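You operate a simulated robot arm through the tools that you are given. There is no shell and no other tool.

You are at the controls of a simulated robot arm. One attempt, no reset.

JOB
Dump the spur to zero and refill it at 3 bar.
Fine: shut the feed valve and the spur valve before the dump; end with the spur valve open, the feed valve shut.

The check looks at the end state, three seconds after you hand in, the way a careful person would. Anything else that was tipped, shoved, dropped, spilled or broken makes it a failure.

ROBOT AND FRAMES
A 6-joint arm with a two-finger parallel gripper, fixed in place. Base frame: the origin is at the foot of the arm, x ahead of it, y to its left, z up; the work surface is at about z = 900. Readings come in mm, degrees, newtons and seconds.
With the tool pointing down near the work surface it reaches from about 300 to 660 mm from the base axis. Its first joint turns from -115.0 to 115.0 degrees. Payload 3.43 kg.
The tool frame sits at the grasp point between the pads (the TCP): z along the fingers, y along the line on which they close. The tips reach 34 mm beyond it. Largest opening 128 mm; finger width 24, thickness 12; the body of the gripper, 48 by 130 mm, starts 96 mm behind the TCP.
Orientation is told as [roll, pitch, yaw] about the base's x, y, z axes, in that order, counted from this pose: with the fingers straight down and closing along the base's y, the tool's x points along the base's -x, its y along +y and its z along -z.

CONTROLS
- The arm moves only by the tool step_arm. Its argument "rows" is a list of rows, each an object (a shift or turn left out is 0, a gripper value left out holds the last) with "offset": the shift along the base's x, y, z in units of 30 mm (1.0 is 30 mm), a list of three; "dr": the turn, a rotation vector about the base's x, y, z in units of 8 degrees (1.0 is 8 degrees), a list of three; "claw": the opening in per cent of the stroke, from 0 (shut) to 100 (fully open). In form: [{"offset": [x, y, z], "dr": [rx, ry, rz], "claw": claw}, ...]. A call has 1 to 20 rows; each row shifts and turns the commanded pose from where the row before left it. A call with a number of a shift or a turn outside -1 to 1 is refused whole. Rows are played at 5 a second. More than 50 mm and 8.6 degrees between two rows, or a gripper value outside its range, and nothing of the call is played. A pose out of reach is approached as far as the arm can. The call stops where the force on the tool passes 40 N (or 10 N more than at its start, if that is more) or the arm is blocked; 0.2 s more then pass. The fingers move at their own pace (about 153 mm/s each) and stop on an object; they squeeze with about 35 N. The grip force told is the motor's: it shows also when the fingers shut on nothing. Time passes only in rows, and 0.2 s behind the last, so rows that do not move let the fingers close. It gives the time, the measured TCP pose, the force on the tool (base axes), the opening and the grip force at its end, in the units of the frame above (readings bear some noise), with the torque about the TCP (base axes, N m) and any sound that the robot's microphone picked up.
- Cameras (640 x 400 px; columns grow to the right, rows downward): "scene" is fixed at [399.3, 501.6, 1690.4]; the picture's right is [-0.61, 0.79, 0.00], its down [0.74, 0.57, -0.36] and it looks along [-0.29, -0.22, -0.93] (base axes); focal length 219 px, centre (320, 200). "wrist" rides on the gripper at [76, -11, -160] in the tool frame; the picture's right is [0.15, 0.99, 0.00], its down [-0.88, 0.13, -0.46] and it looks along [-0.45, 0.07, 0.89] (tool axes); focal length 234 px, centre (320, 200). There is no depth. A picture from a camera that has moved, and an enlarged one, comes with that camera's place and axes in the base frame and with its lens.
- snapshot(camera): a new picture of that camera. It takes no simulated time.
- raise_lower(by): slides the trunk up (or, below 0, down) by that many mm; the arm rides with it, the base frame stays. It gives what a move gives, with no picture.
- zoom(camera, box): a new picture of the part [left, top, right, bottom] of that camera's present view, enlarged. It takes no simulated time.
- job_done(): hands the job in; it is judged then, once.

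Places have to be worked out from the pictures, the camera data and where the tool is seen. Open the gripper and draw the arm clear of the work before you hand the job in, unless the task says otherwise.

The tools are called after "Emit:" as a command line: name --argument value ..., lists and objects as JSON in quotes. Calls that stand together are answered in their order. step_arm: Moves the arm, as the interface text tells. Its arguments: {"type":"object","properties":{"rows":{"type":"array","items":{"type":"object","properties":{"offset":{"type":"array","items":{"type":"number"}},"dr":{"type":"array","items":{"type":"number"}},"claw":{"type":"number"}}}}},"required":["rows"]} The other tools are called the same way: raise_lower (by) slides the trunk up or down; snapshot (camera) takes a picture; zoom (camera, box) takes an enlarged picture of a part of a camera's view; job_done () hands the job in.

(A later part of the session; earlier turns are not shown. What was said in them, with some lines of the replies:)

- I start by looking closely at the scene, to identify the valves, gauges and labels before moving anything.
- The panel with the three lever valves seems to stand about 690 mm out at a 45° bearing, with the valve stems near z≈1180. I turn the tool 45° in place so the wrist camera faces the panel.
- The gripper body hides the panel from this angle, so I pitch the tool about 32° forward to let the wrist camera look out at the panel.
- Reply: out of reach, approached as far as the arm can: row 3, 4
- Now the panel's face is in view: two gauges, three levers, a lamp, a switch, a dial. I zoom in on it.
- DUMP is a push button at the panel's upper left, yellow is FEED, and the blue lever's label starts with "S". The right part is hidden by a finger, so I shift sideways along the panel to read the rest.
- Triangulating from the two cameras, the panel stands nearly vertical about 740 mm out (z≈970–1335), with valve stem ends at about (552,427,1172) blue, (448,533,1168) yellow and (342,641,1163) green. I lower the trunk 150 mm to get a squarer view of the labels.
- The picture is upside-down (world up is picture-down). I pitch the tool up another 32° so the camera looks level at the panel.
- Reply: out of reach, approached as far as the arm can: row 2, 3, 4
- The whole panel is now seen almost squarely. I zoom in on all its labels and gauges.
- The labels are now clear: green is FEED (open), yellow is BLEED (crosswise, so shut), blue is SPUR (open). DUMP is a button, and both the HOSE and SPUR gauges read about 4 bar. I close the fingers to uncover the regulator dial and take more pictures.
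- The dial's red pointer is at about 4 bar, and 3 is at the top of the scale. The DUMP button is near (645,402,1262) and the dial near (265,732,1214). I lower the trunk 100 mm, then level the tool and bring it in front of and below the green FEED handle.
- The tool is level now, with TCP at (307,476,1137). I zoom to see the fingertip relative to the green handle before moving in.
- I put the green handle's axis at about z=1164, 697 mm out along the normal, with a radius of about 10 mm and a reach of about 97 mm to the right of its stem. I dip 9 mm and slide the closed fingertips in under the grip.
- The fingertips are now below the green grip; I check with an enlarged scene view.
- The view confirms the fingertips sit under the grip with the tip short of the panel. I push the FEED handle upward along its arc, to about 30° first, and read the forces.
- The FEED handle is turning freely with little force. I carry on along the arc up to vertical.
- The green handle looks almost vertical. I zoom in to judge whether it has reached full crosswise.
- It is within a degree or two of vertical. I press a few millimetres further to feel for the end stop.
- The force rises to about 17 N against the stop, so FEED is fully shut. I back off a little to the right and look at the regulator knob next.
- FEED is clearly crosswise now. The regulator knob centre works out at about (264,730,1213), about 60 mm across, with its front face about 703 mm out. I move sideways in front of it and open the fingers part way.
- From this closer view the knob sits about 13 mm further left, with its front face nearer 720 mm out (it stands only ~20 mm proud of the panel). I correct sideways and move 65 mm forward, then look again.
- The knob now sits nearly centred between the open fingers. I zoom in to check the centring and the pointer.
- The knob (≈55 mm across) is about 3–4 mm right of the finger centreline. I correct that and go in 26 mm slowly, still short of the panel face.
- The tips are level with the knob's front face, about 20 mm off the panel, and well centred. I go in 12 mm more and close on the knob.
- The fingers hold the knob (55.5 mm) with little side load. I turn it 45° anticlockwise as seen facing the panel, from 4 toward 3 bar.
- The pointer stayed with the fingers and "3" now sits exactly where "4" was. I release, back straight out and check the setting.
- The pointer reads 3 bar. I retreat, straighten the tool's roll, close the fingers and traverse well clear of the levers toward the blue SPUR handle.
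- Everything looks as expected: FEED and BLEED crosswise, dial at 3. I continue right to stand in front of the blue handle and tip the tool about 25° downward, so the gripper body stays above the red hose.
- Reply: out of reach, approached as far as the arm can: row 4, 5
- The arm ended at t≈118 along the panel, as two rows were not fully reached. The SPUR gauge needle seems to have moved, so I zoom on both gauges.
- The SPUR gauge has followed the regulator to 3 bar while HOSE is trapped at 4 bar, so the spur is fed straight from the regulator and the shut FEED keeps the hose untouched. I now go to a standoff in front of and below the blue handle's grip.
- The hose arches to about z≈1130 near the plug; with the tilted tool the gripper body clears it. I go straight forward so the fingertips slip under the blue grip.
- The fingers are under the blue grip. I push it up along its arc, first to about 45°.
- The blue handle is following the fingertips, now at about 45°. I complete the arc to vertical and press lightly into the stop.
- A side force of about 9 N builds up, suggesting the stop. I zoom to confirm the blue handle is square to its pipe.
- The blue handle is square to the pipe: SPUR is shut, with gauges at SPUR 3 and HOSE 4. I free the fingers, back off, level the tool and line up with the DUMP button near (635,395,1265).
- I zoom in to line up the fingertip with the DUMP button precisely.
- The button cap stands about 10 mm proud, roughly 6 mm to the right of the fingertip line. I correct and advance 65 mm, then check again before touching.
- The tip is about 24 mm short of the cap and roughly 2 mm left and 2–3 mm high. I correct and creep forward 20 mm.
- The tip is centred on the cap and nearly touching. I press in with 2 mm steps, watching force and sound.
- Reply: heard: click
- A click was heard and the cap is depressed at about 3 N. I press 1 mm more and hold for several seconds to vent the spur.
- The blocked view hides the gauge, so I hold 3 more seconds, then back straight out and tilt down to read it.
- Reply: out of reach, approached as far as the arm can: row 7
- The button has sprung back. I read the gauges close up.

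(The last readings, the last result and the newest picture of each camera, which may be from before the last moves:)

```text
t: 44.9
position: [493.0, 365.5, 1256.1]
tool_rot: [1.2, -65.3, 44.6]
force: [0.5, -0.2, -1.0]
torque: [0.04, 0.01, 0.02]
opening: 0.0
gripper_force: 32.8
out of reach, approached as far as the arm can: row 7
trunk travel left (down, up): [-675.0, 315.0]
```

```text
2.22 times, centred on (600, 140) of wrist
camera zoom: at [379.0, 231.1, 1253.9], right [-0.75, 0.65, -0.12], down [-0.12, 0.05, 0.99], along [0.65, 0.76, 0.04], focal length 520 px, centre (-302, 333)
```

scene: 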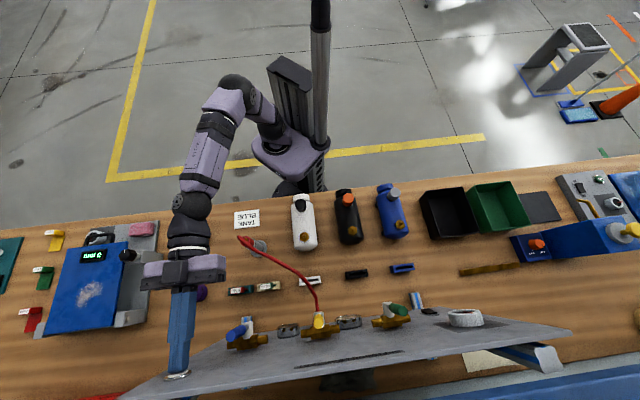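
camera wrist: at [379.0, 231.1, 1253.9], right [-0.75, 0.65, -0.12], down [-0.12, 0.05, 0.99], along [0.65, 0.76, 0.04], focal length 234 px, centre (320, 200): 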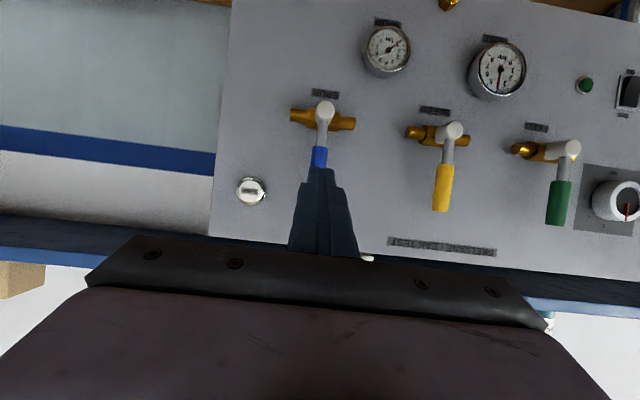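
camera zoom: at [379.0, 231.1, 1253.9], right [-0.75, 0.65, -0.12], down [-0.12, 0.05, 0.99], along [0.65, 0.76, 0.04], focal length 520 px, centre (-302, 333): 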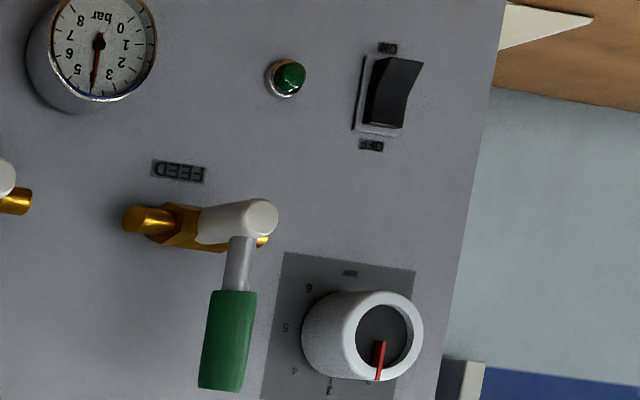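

SPUR reads 0 and HOSE still 4 bar: the dump is complete. Now I reopen SPUR: I move the fingertips to the left side of the upright blue handle.

Emit:
step_arm --rows '[{"offset": [-0.825, 0.825, -0.33]}, {"offset": [0.86, 0.86, 0]}, {"offset": [0.86, 0.86, 0]}]'

Emit:
snapshot --camera "wrist"

Emit:
zoom --camera "scene" --box '[170, 220, 330, 380]'

```text
t: 45.6
position: [530.8, 391.9, 1239.3]
tool_rot: [0.7, -64.7, 44.9]
force: [-6.8, -6.5, 2.1]
torque: [0.04, 0.03, 0.1]
opening: 0.0
gripper_force: 33.2
out of reach, approached as far as the arm can: row 1, 2, 3
trunk travel left (down, up): [-675.0, 315.0]
stopped in row 3: the force on the tool passed its limit at 58 N (the readings are from after the stop); the commanded pose is now the measured one
```

```text
taken
camera wrist: at [415.7, 257.1, 1238.8], right [-0.75, 0.65, -0.13], down [-0.11, 0.06, 0.99], along [0.65, 0.76, 0.03], focal length 234 px, centre (320, 200)
```

wrist: 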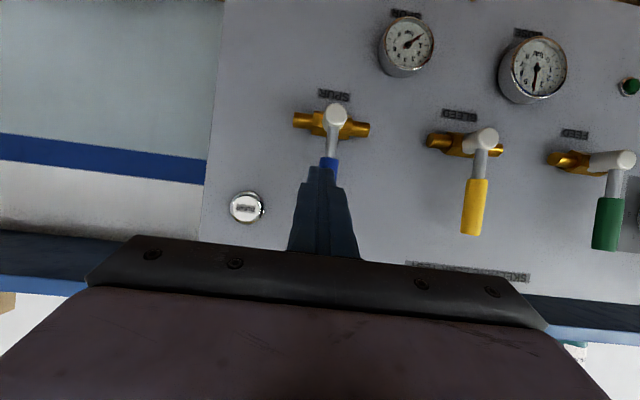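

```text
2.50 times, centred on (250, 300) of scene
camera zoom: at [399.3, 501.6, 1690.4], right [-0.61, 0.79, 0.0], down [0.74, 0.57, -0.36], along [-0.29, -0.22, -0.93], focal length 548 px, centre (495, -50)
```

zoom: 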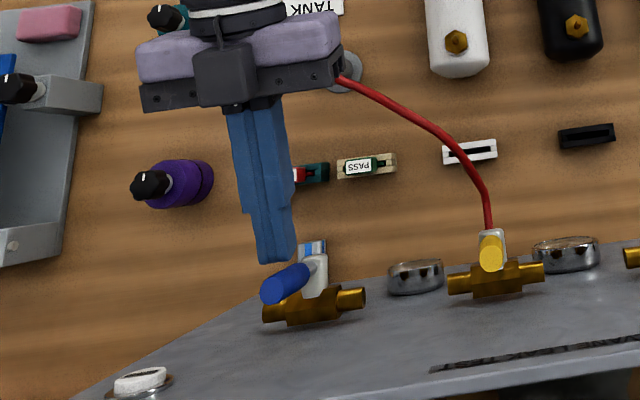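

The arm could not go left at this trunk height with the tilted tool, so the tips met the front of the blue handle and the move stopped at once; nothing looks disturbed. I back off 20 mm and raise the trunk 100 mm to give the arm more room.

Emit:
step_arm --rows '[{"offset": [-0.25, -0.25, 0]}, {"offset": [-0.25, -0.25, 0]}]'

Emit:
raise_lower --by 100

Emit:
snapshot --camera "wrist"

Emit:
zoom --camera "scene" --box '[170, 220, 330, 380]'

```text
t: 46.2
position: [517.1, 378.6, 1236.3]
tool_rot: [0.9, -64.6, 44.8]
force: [0.5, -0.3, -1.0]
torque: [-0.01, 0.05, 0.01]
opening: 0.0
gripper_force: 33.7
trunk travel left (down, up): [-675.0, 315.0]
```

```text
t: 47.6
position: [518.3, 379.4, 1335.5]
tool_rot: [0.8, -64.6, 44.9]
force: [-0.5, 0.5, -0.3]
torque: [-0.03, 0.01, -0.02]
opening: 0.0
gripper_force: 32.7
trunk travel left (down, up): [-775.0, 215.0]
```

```text
taken
camera wrist: at [402.7, 243.8, 1336.9], right [-0.75, 0.65, -0.13], down [-0.11, 0.06, 0.99], along [0.65, 0.76, 0.03], focal length 234 px, centre (320, 200)
```

wrist: 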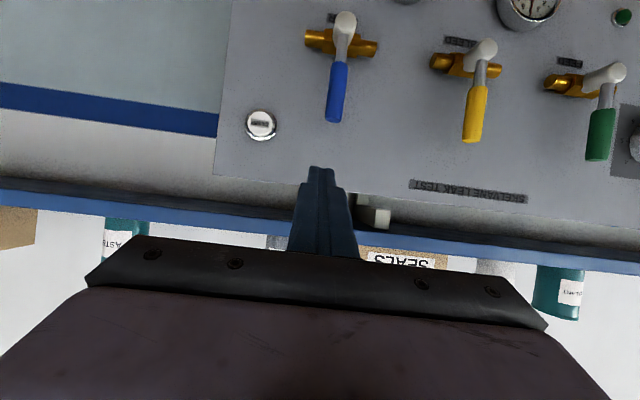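

```text
2.50 times, centred on (250, 300) of scene
camera zoom: at [399.3, 501.6, 1690.4], right [-0.61, 0.79, 0.0], down [0.74, 0.57, -0.36], along [-0.29, -0.22, -0.93], focal length 548 px, centre (495, -50)
```

zoom: 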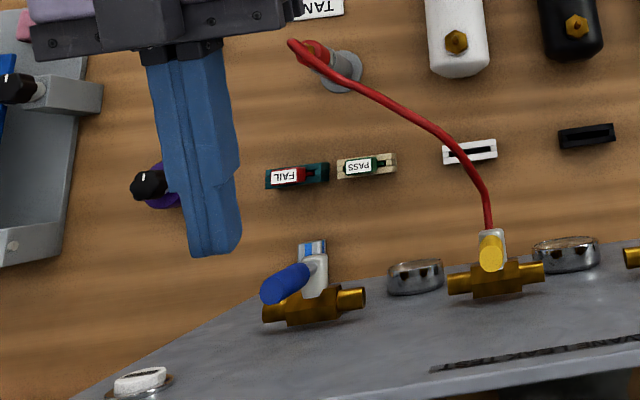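

The handle is still upright and untouched. I come down and left in short moves, checking reach.

Emit:
step_arm --rows '[{"offset": [0, 0, -0.9]}, {"offset": [-0.507, 0.507, -0.5]}, {"offset": [-0.507, 0.507, -0.5]}]'

```text
t: 48.4
position: [491.9, 401.9, 1275.8]
tool_rot: [1.3, -64.8, 45.0]
force: [0.5, -0.1, 0.3]
torque: [-0.03, 0.0, -0.01]
opening: 0.0
gripper_force: 32.9
out of reach, approached as far as the arm can: row 3
trunk travel left (down, up): [-775.0, 215.0]
```

It is near t=64, just short of the target. Further out it should be reachable, so I step forward 20 mm (still in front of the handle), then down.

Emit:
step_arm --rows '[{"offset": [0.4, 0.4, 0]}, {"offset": [0, 0, -0.5]}, {"offset": [0, 0, -0.5]}]'

Emit:
snapshot --camera "wrist"

Emit:
zoom --camera "scene" --box '[170, 220, 330, 380]'

```text
t: 49.2
position: [504.7, 413.4, 1244.5]
tool_rot: [0.8, -64.6, 44.9]
force: [0.4, 0.4, 0.2]
torque: [0.0, 0.0, 0.04]
opening: 0.1
gripper_force: 32.8
trunk travel left (down, up): [-775.0, 215.0]
```

```text
taken
camera wrist: at [390.0, 278.8, 1245.9], right [-0.75, 0.65, -0.13], down [-0.11, 0.06, 0.99], along [0.65, 0.76, 0.03], focal length 234 px, centre (320, 200)
```

wrist: 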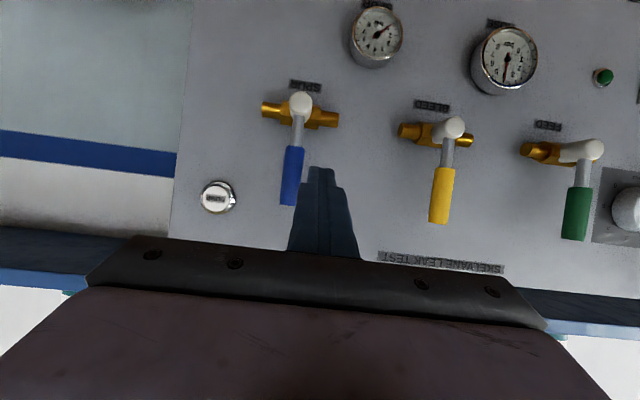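

```text
2.50 times, centred on (250, 300) of scene
camera zoom: at [399.3, 501.6, 1690.4], right [-0.61, 0.79, 0.0], down [0.74, 0.57, -0.36], along [-0.29, -0.22, -0.93], focal length 548 px, centre (495, -50)
```

zoom: 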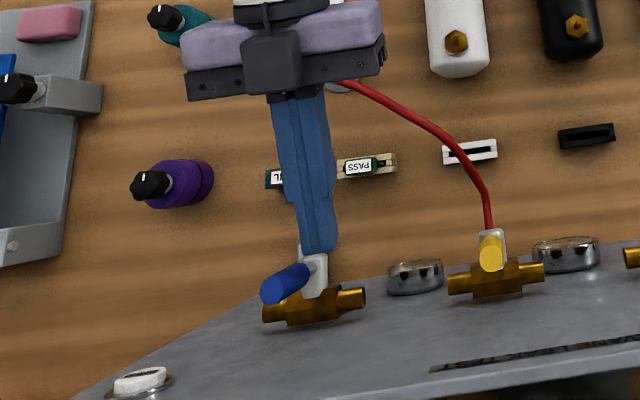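

The fingers are now just left of the blue handle with the pose fully reached. I shift 6 mm further left and go forward 31 mm alongside it.

Emit:
step_arm --rows '[{"offset": [-0.14, 0.14, 0]}, {"offset": [0.365, 0.365, 0]}, {"offset": [0.365, 0.365, 0]}]'

Emit:
zoom --camera "wrist" --box '[240, 60, 400, 220]'

Emit:
zoom --camera "scene" --box '[190, 260, 310, 360]'

```text
t: 50.0
position: [522.5, 438.3, 1246.9]
tool_rot: [1.4, -64.8, 44.8]
force: [-0.8, -0.1, 0.5]
torque: [-0.01, 0.01, -0.01]
opening: 0.0
gripper_force: 32.4
trunk travel left (down, up): [-775.0, 215.0]
```

```text
2.50 times, centred on (320, 140) of wrist
camera zoom: at [409.0, 302.7, 1245.2], right [-0.76, 0.64, -0.12], down [-0.11, 0.06, 0.99], along [0.64, 0.77, 0.03], focal length 585 px, centre (320, 350)
```

zoom: 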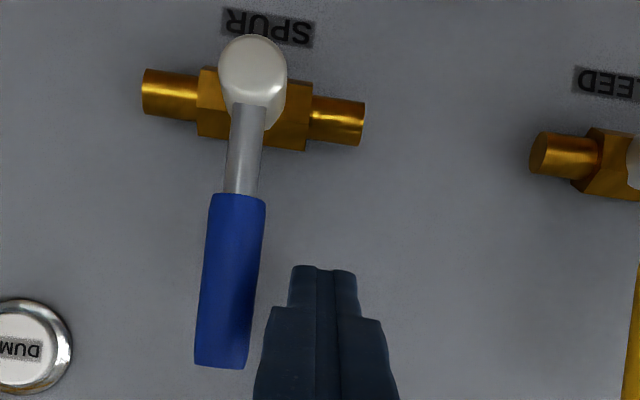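

```text
4.00 times, centred on (250, 310) of scene
camera zoom: at [399.3, 501.6, 1690.4], right [-0.61, 0.79, 0.0], down [0.74, 0.57, -0.36], along [-0.29, -0.22, -0.93], focal length 878 px, centre (600, -240)
```

zoom: 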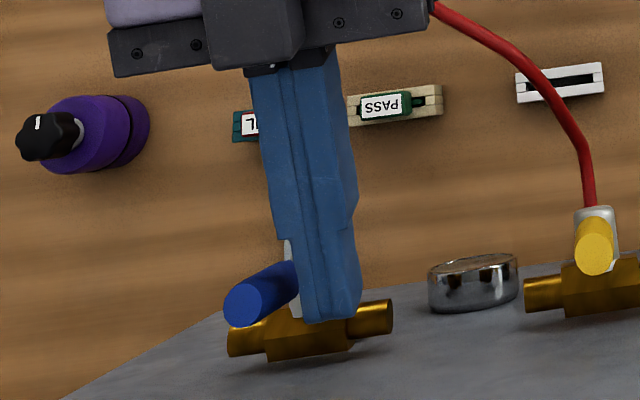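

The fingers are alongside the handle, about 8 mm from contact. I push it right along the arc, first to about 45°.

Emit:
step_arm --rows '[{"offset": [0.189, -0.189, -0.033]}, {"offset": [0.229, -0.229, 0.05]}, {"offset": [0.229, -0.229, 0.05]}, {"offset": [0.231, -0.231, -0.027]}, {"offset": [0.231, -0.231, -0.027]}, {"offset": [0.216, -0.216, -0.115]}, {"offset": [0.216, -0.216, -0.115]}]'

Emit:
snapshot --camera "wrist"

Emit:
zoom --camera "scene" --box '[190, 260, 310, 360]'

```text
t: 51.6
position: [567.9, 393.5, 1238.7]
tool_rot: [0.8, -64.7, 44.9]
force: [0.2, 0.0, 0.0]
torque: [0.0, -0.01, 0.0]
opening: 0.0
gripper_force: 32.9
trunk travel left (down, up): [-775.0, 215.0]
```

```text
taken
camera wrist: at [453.9, 258.1, 1239.3], right [-0.75, 0.65, -0.13], down [-0.11, 0.06, 0.99], along [0.65, 0.76, 0.03], focal length 234 px, centre (320, 200)
```

wrist: 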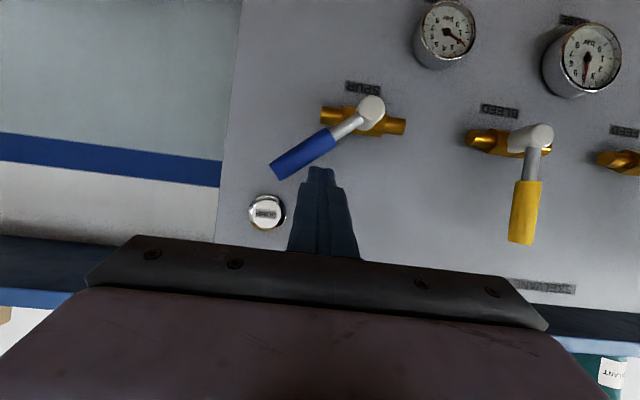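

```text
4.00 times, centred on (250, 310) of scene
camera zoom: at [399.3, 501.6, 1690.4], right [-0.61, 0.79, 0.0], down [0.74, 0.57, -0.36], along [-0.29, -0.22, -0.93], focal length 878 px, centre (600, -240)
```

zoom: 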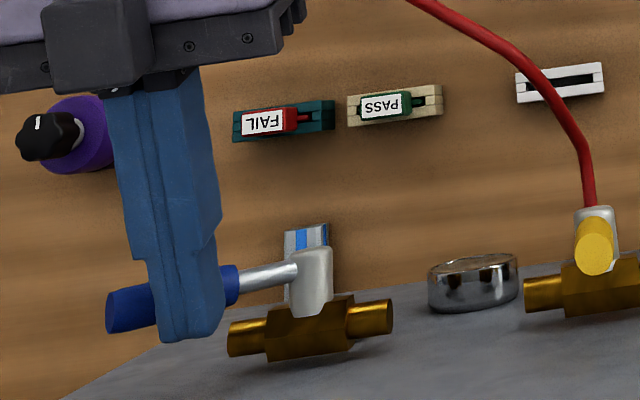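

The handle is turning and the SPUR gauge is already rising. I finish the arc down to horizontal and press lightly onto the stop.

Emit:
step_arm --rows '[{"offset": [0.19, -0.19, -0.192]}, {"offset": [0.19, -0.19, -0.192]}, {"offset": [0.146, -0.146, -0.252]}, {"offset": [0.146, -0.146, -0.252]}, {"offset": [0.097, -0.097, -0.298]}, {"offset": [0.05, -0.05, -0.28]}]'

Emit:
snapshot --camera "wrist"

Emit:
zoom --camera "scene" --box '[190, 260, 310, 360]'

```text
t: 53.0
position: [592.5, 369.5, 1198.9]
tool_rot: [0.5, -64.8, 45.1]
force: [1.6, 3.6, 8.7]
torque: [0.23, -0.11, 0.12]
opening: 0.0
gripper_force: 32.8
trunk travel left (down, up): [-775.0, 215.0]
```

```text
taken
camera wrist: at [478.0, 234.3, 1197.8], right [-0.75, 0.65, -0.13], down [-0.12, 0.06, 0.99], along [0.65, 0.76, 0.03], focal length 234 px, centre (320, 200)
```

wrist: 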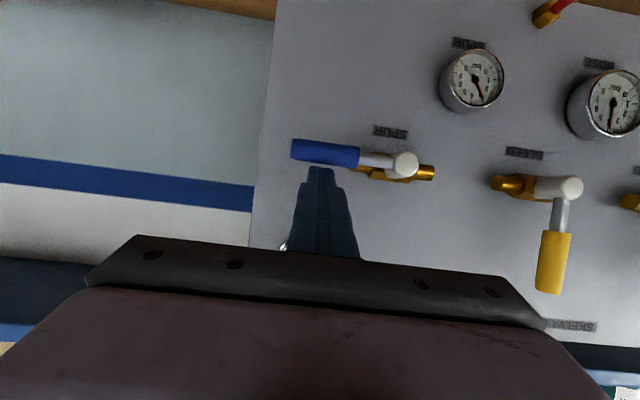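

```text
4.00 times, centred on (250, 310) of scene
camera zoom: at [399.3, 501.6, 1690.4], right [-0.61, 0.79, 0.0], down [0.74, 0.57, -0.36], along [-0.29, -0.22, -0.93], focal length 878 px, centre (600, -240)
```

zoom: 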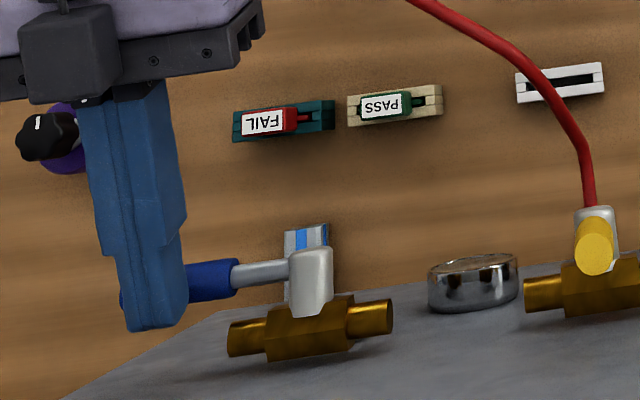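

An upward reaction of about 9 N shows the handle at its stop. I zoom to confirm it lies along the pipe, and I read the gauges.

Emit:
zoom --camera "wrist" --box '[270, 100, 460, 220]'

Emit:
zoom --camera "wrist" --box '[420, 20, 520, 120]'

Emit:
zoom --camera "wrist" --box '[540, 40, 640, 140]'

```text
3.33 times, centred on (365, 160) of wrist
camera zoom: at [478.0, 234.3, 1197.8], right [-0.75, 0.65, -0.13], down [-0.12, 0.06, 0.99], along [0.65, 0.76, 0.03], focal length 781 px, centre (170, 333)
```

zoom: 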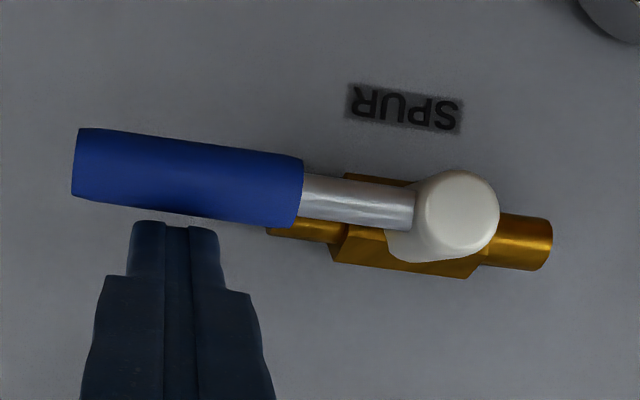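

```text
4.00 times, centred on (470, 70) of wrist
camera zoom: at [478.0, 234.3, 1197.8], right [-0.75, 0.65, -0.13], down [-0.12, 0.06, 0.99], along [0.65, 0.76, 0.03], focal length 937 px, centre (-280, 720)
```

zoom: 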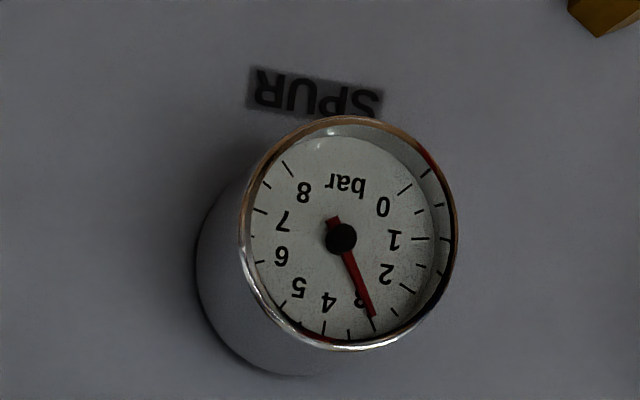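

```text
4.00 times, centred on (590, 90) of wrist
camera zoom: at [478.0, 234.3, 1197.8], right [-0.75, 0.65, -0.13], down [-0.12, 0.06, 0.99], along [0.65, 0.76, 0.03], focal length 937 px, centre (-760, 640)
```

zoom: 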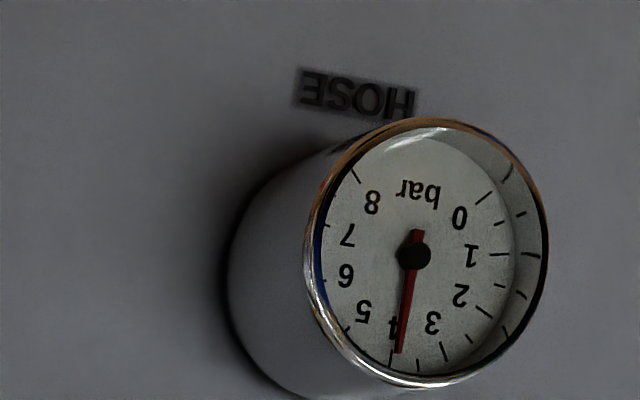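

SPUR is open along its pipe and the gauge stands at 3 bar, with HOSE still near 4 bar. I lift off the handle and withdraw backward and upward, then open the gripper.

Emit:
step_arm --rows '[{"offset": [0, 0, 0.4]}, {"offset": [-0.6, -0.6, 0.4]}, {"offset": [-0.7, -0.7, 0.5]}, {"offset": [-0.6, -0.7, 0.6]}, {"offset": [0, 0, 0.8]}, {"offset": [0, 0, 0.8], "claw": 100}, {"claw": 100}, {"claw": 100}]'

Emit:
raise_lower --by 120

Emit:
snapshot --camera "wrist"

Emit:
snapshot --camera "scene"

```text
t: 54.8
position: [535.6, 308.6, 1300.8]
tool_rot: [0.8, -64.7, 44.8]
force: [0.5, -1.0, 0.4]
torque: [0.02, -0.05, 0.0]
opening: 128.0
gripper_force: 0.0
trunk travel left (down, up): [-775.0, 215.0]
```

```text
t: 56.3
position: [536.0, 307.7, 1421.8]
tool_rot: [0.8, -64.6, 44.9]
force: [-0.6, 0.3, 0.3]
torque: [0.03, -0.01, 0.01]
opening: 127.9
gripper_force: 0.0
trunk travel left (down, up): [-895.0, 95.0]
```

```text
taken
camera wrist: at [421.3, 173.5, 1421.1], right [-0.75, 0.65, -0.13], down [-0.11, 0.06, 0.99], along [0.65, 0.76, 0.03], focal length 234 px, centre (320, 200)
```

wrist: 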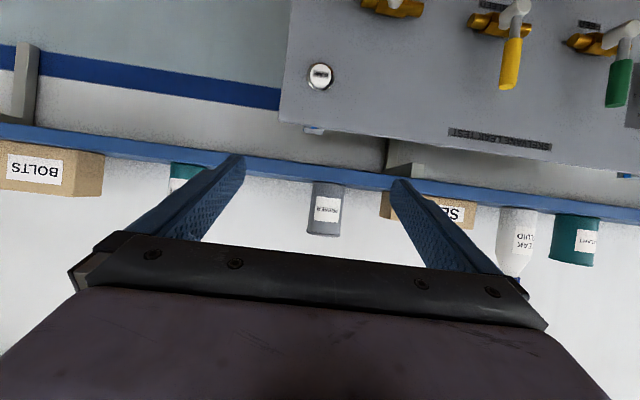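

```text
taken
```

scene: 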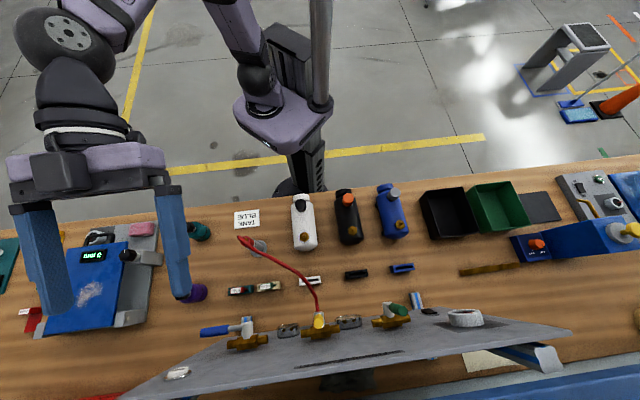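

The arm is clear of the panel, and the blue handle is along its pipe with green and yellow crosswise. I draw further back and tip the camera down for a final look at the gauges and the whole bench.

Emit:
step_arm --rows '[{"offset": [-0.8, -0.3, 0], "dr": [-0.7, 0.7, 0]}, {"offset": [-0.8, -0.3, 0], "dr": [-0.7, 0.7, 0]}, {"offset": [-0.8, -0.2, 0], "dr": [-0.7, 0.7, 0]}, {"offset": [-0.8, -0.2, 0], "dr": [-0.7, 0.7, 0]}, {"offset": [-0.8, 0.2, 0]}, {"offset": [-0.8, 0.2, 0]}]'

Emit:
snapshot --camera "wrist"

Emit:
snapshot --camera "scene"

```text
t: 57.7
position: [425.4, 206.6, 1404.6]
tool_rot: [2.2, -33.6, 44.9]
force: [-0.1, -0.8, -0.1]
torque: [0.0, -0.01, 0.0]
opening: 128.2
gripper_force: 0.0
out of reach, approached as far as the arm can: row 3, 4, 5, 6
trunk travel left (down, up): [-895.0, 95.0]
```

```text
taken
camera wrist: at [331.1, 87.3, 1494.7], right [-0.8, 0.6, -0.05], down [0.26, 0.42, 0.87], along [0.54, 0.68, -0.49], focal length 234 px, centre (320, 200)
```

wrist: 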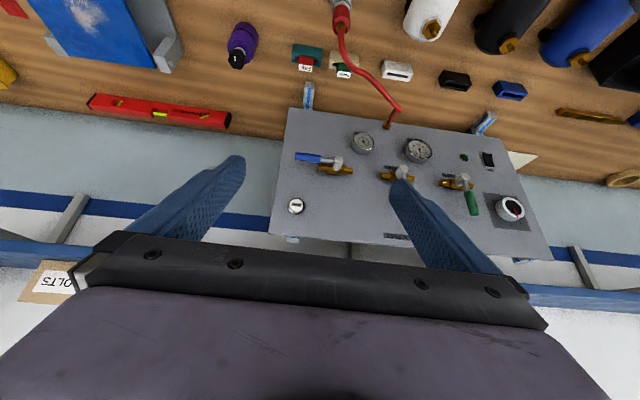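

```text
taken
```

scene: 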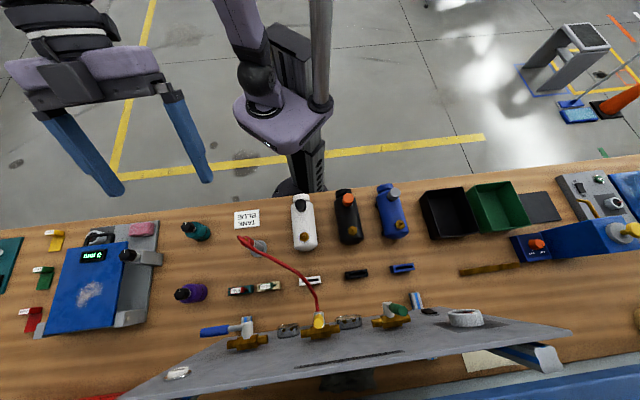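

The arm is well clear and the bench objects look untouched. I take a last close look at the gauges, handles and dial.

Emit:
zoom --camera "wrist" --box '[280, 115, 408, 195]'

Emit:
zoom --camera "wrist" --box '[340, 120, 440, 180]'

Emit:
zoom --camera "wrist" --box '[420, 140, 548, 230]'

```text
5.00 times, centred on (344, 155) of wrist
camera zoom: at [331.1, 87.3, 1494.7], right [-0.8, 0.6, -0.05], down [0.26, 0.42, 0.87], along [0.54, 0.68, -0.49], focal length 1171 px, centre (200, 425)
```

zoom: 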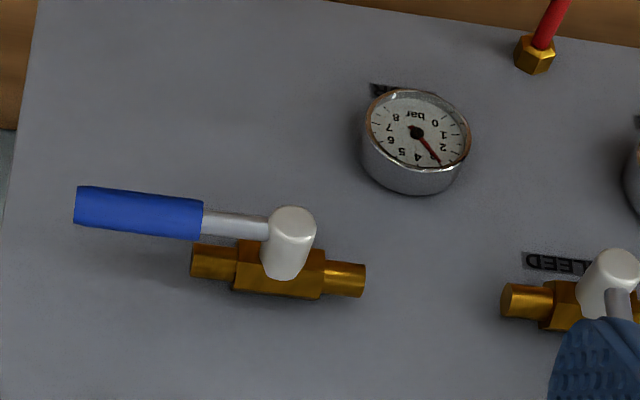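

```text
6.40 times, centred on (390, 150) of wrist
camera zoom: at [331.1, 87.3, 1494.7], right [-0.8, 0.6, -0.05], down [0.26, 0.42, 0.87], along [0.54, 0.68, -0.49], focal length 1499 px, centre (-128, 520)
```

zoom: 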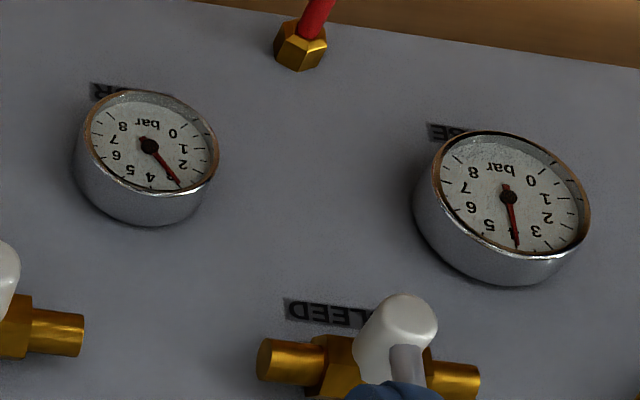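

```text
4.44 times, centred on (484, 185) of wrist
camera zoom: at [331.1, 87.3, 1494.7], right [-0.8, 0.6, -0.05], down [0.26, 0.42, 0.87], along [0.54, 0.68, -0.49], focal length 1041 px, centre (-409, 267)
```

zoom: 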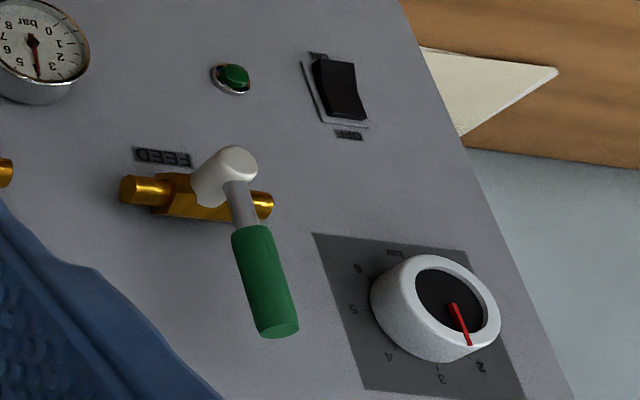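

All checks agree. SPUR is open at 3 bar, FEED and BLEED are shut, the dial is at 3, HOSE is unchanged at 4 bar, and the gripper is open and clear. I hand the job in.

Emit:
job_done

```text
The job is handed in.
```

The spur was dumped to zero and refilled, and its gauge now reads 3 bar. The job is handed in.

- **Before the dump:** I shut FEED (green) and SPUR (blue), each until I felt its stop.
- **Dump:** I held the DUMP button for about 7 seconds. The SPUR gauge then read 0 and the button sprang back.
- **Refill:** I had already turned the regulator from 4 to 3 bar. Reopening SPUR brought the spur gauge up to 3.
- **End state:** SPUR is open and FEED is shut. BLEED (yellow) was never touched and is still shut. The hose gauge reads about 4 bar, as at the start.

**Bump during the job:** on the way to reopen SPUR, the fingertips ran into the front of the blue handle. The move stopped at 58 N. The handle showed no change afterwards and the valve turned freely.

Nothing else on the bench looked moved in the last pictures. The arm is drawn back with the gripper open.
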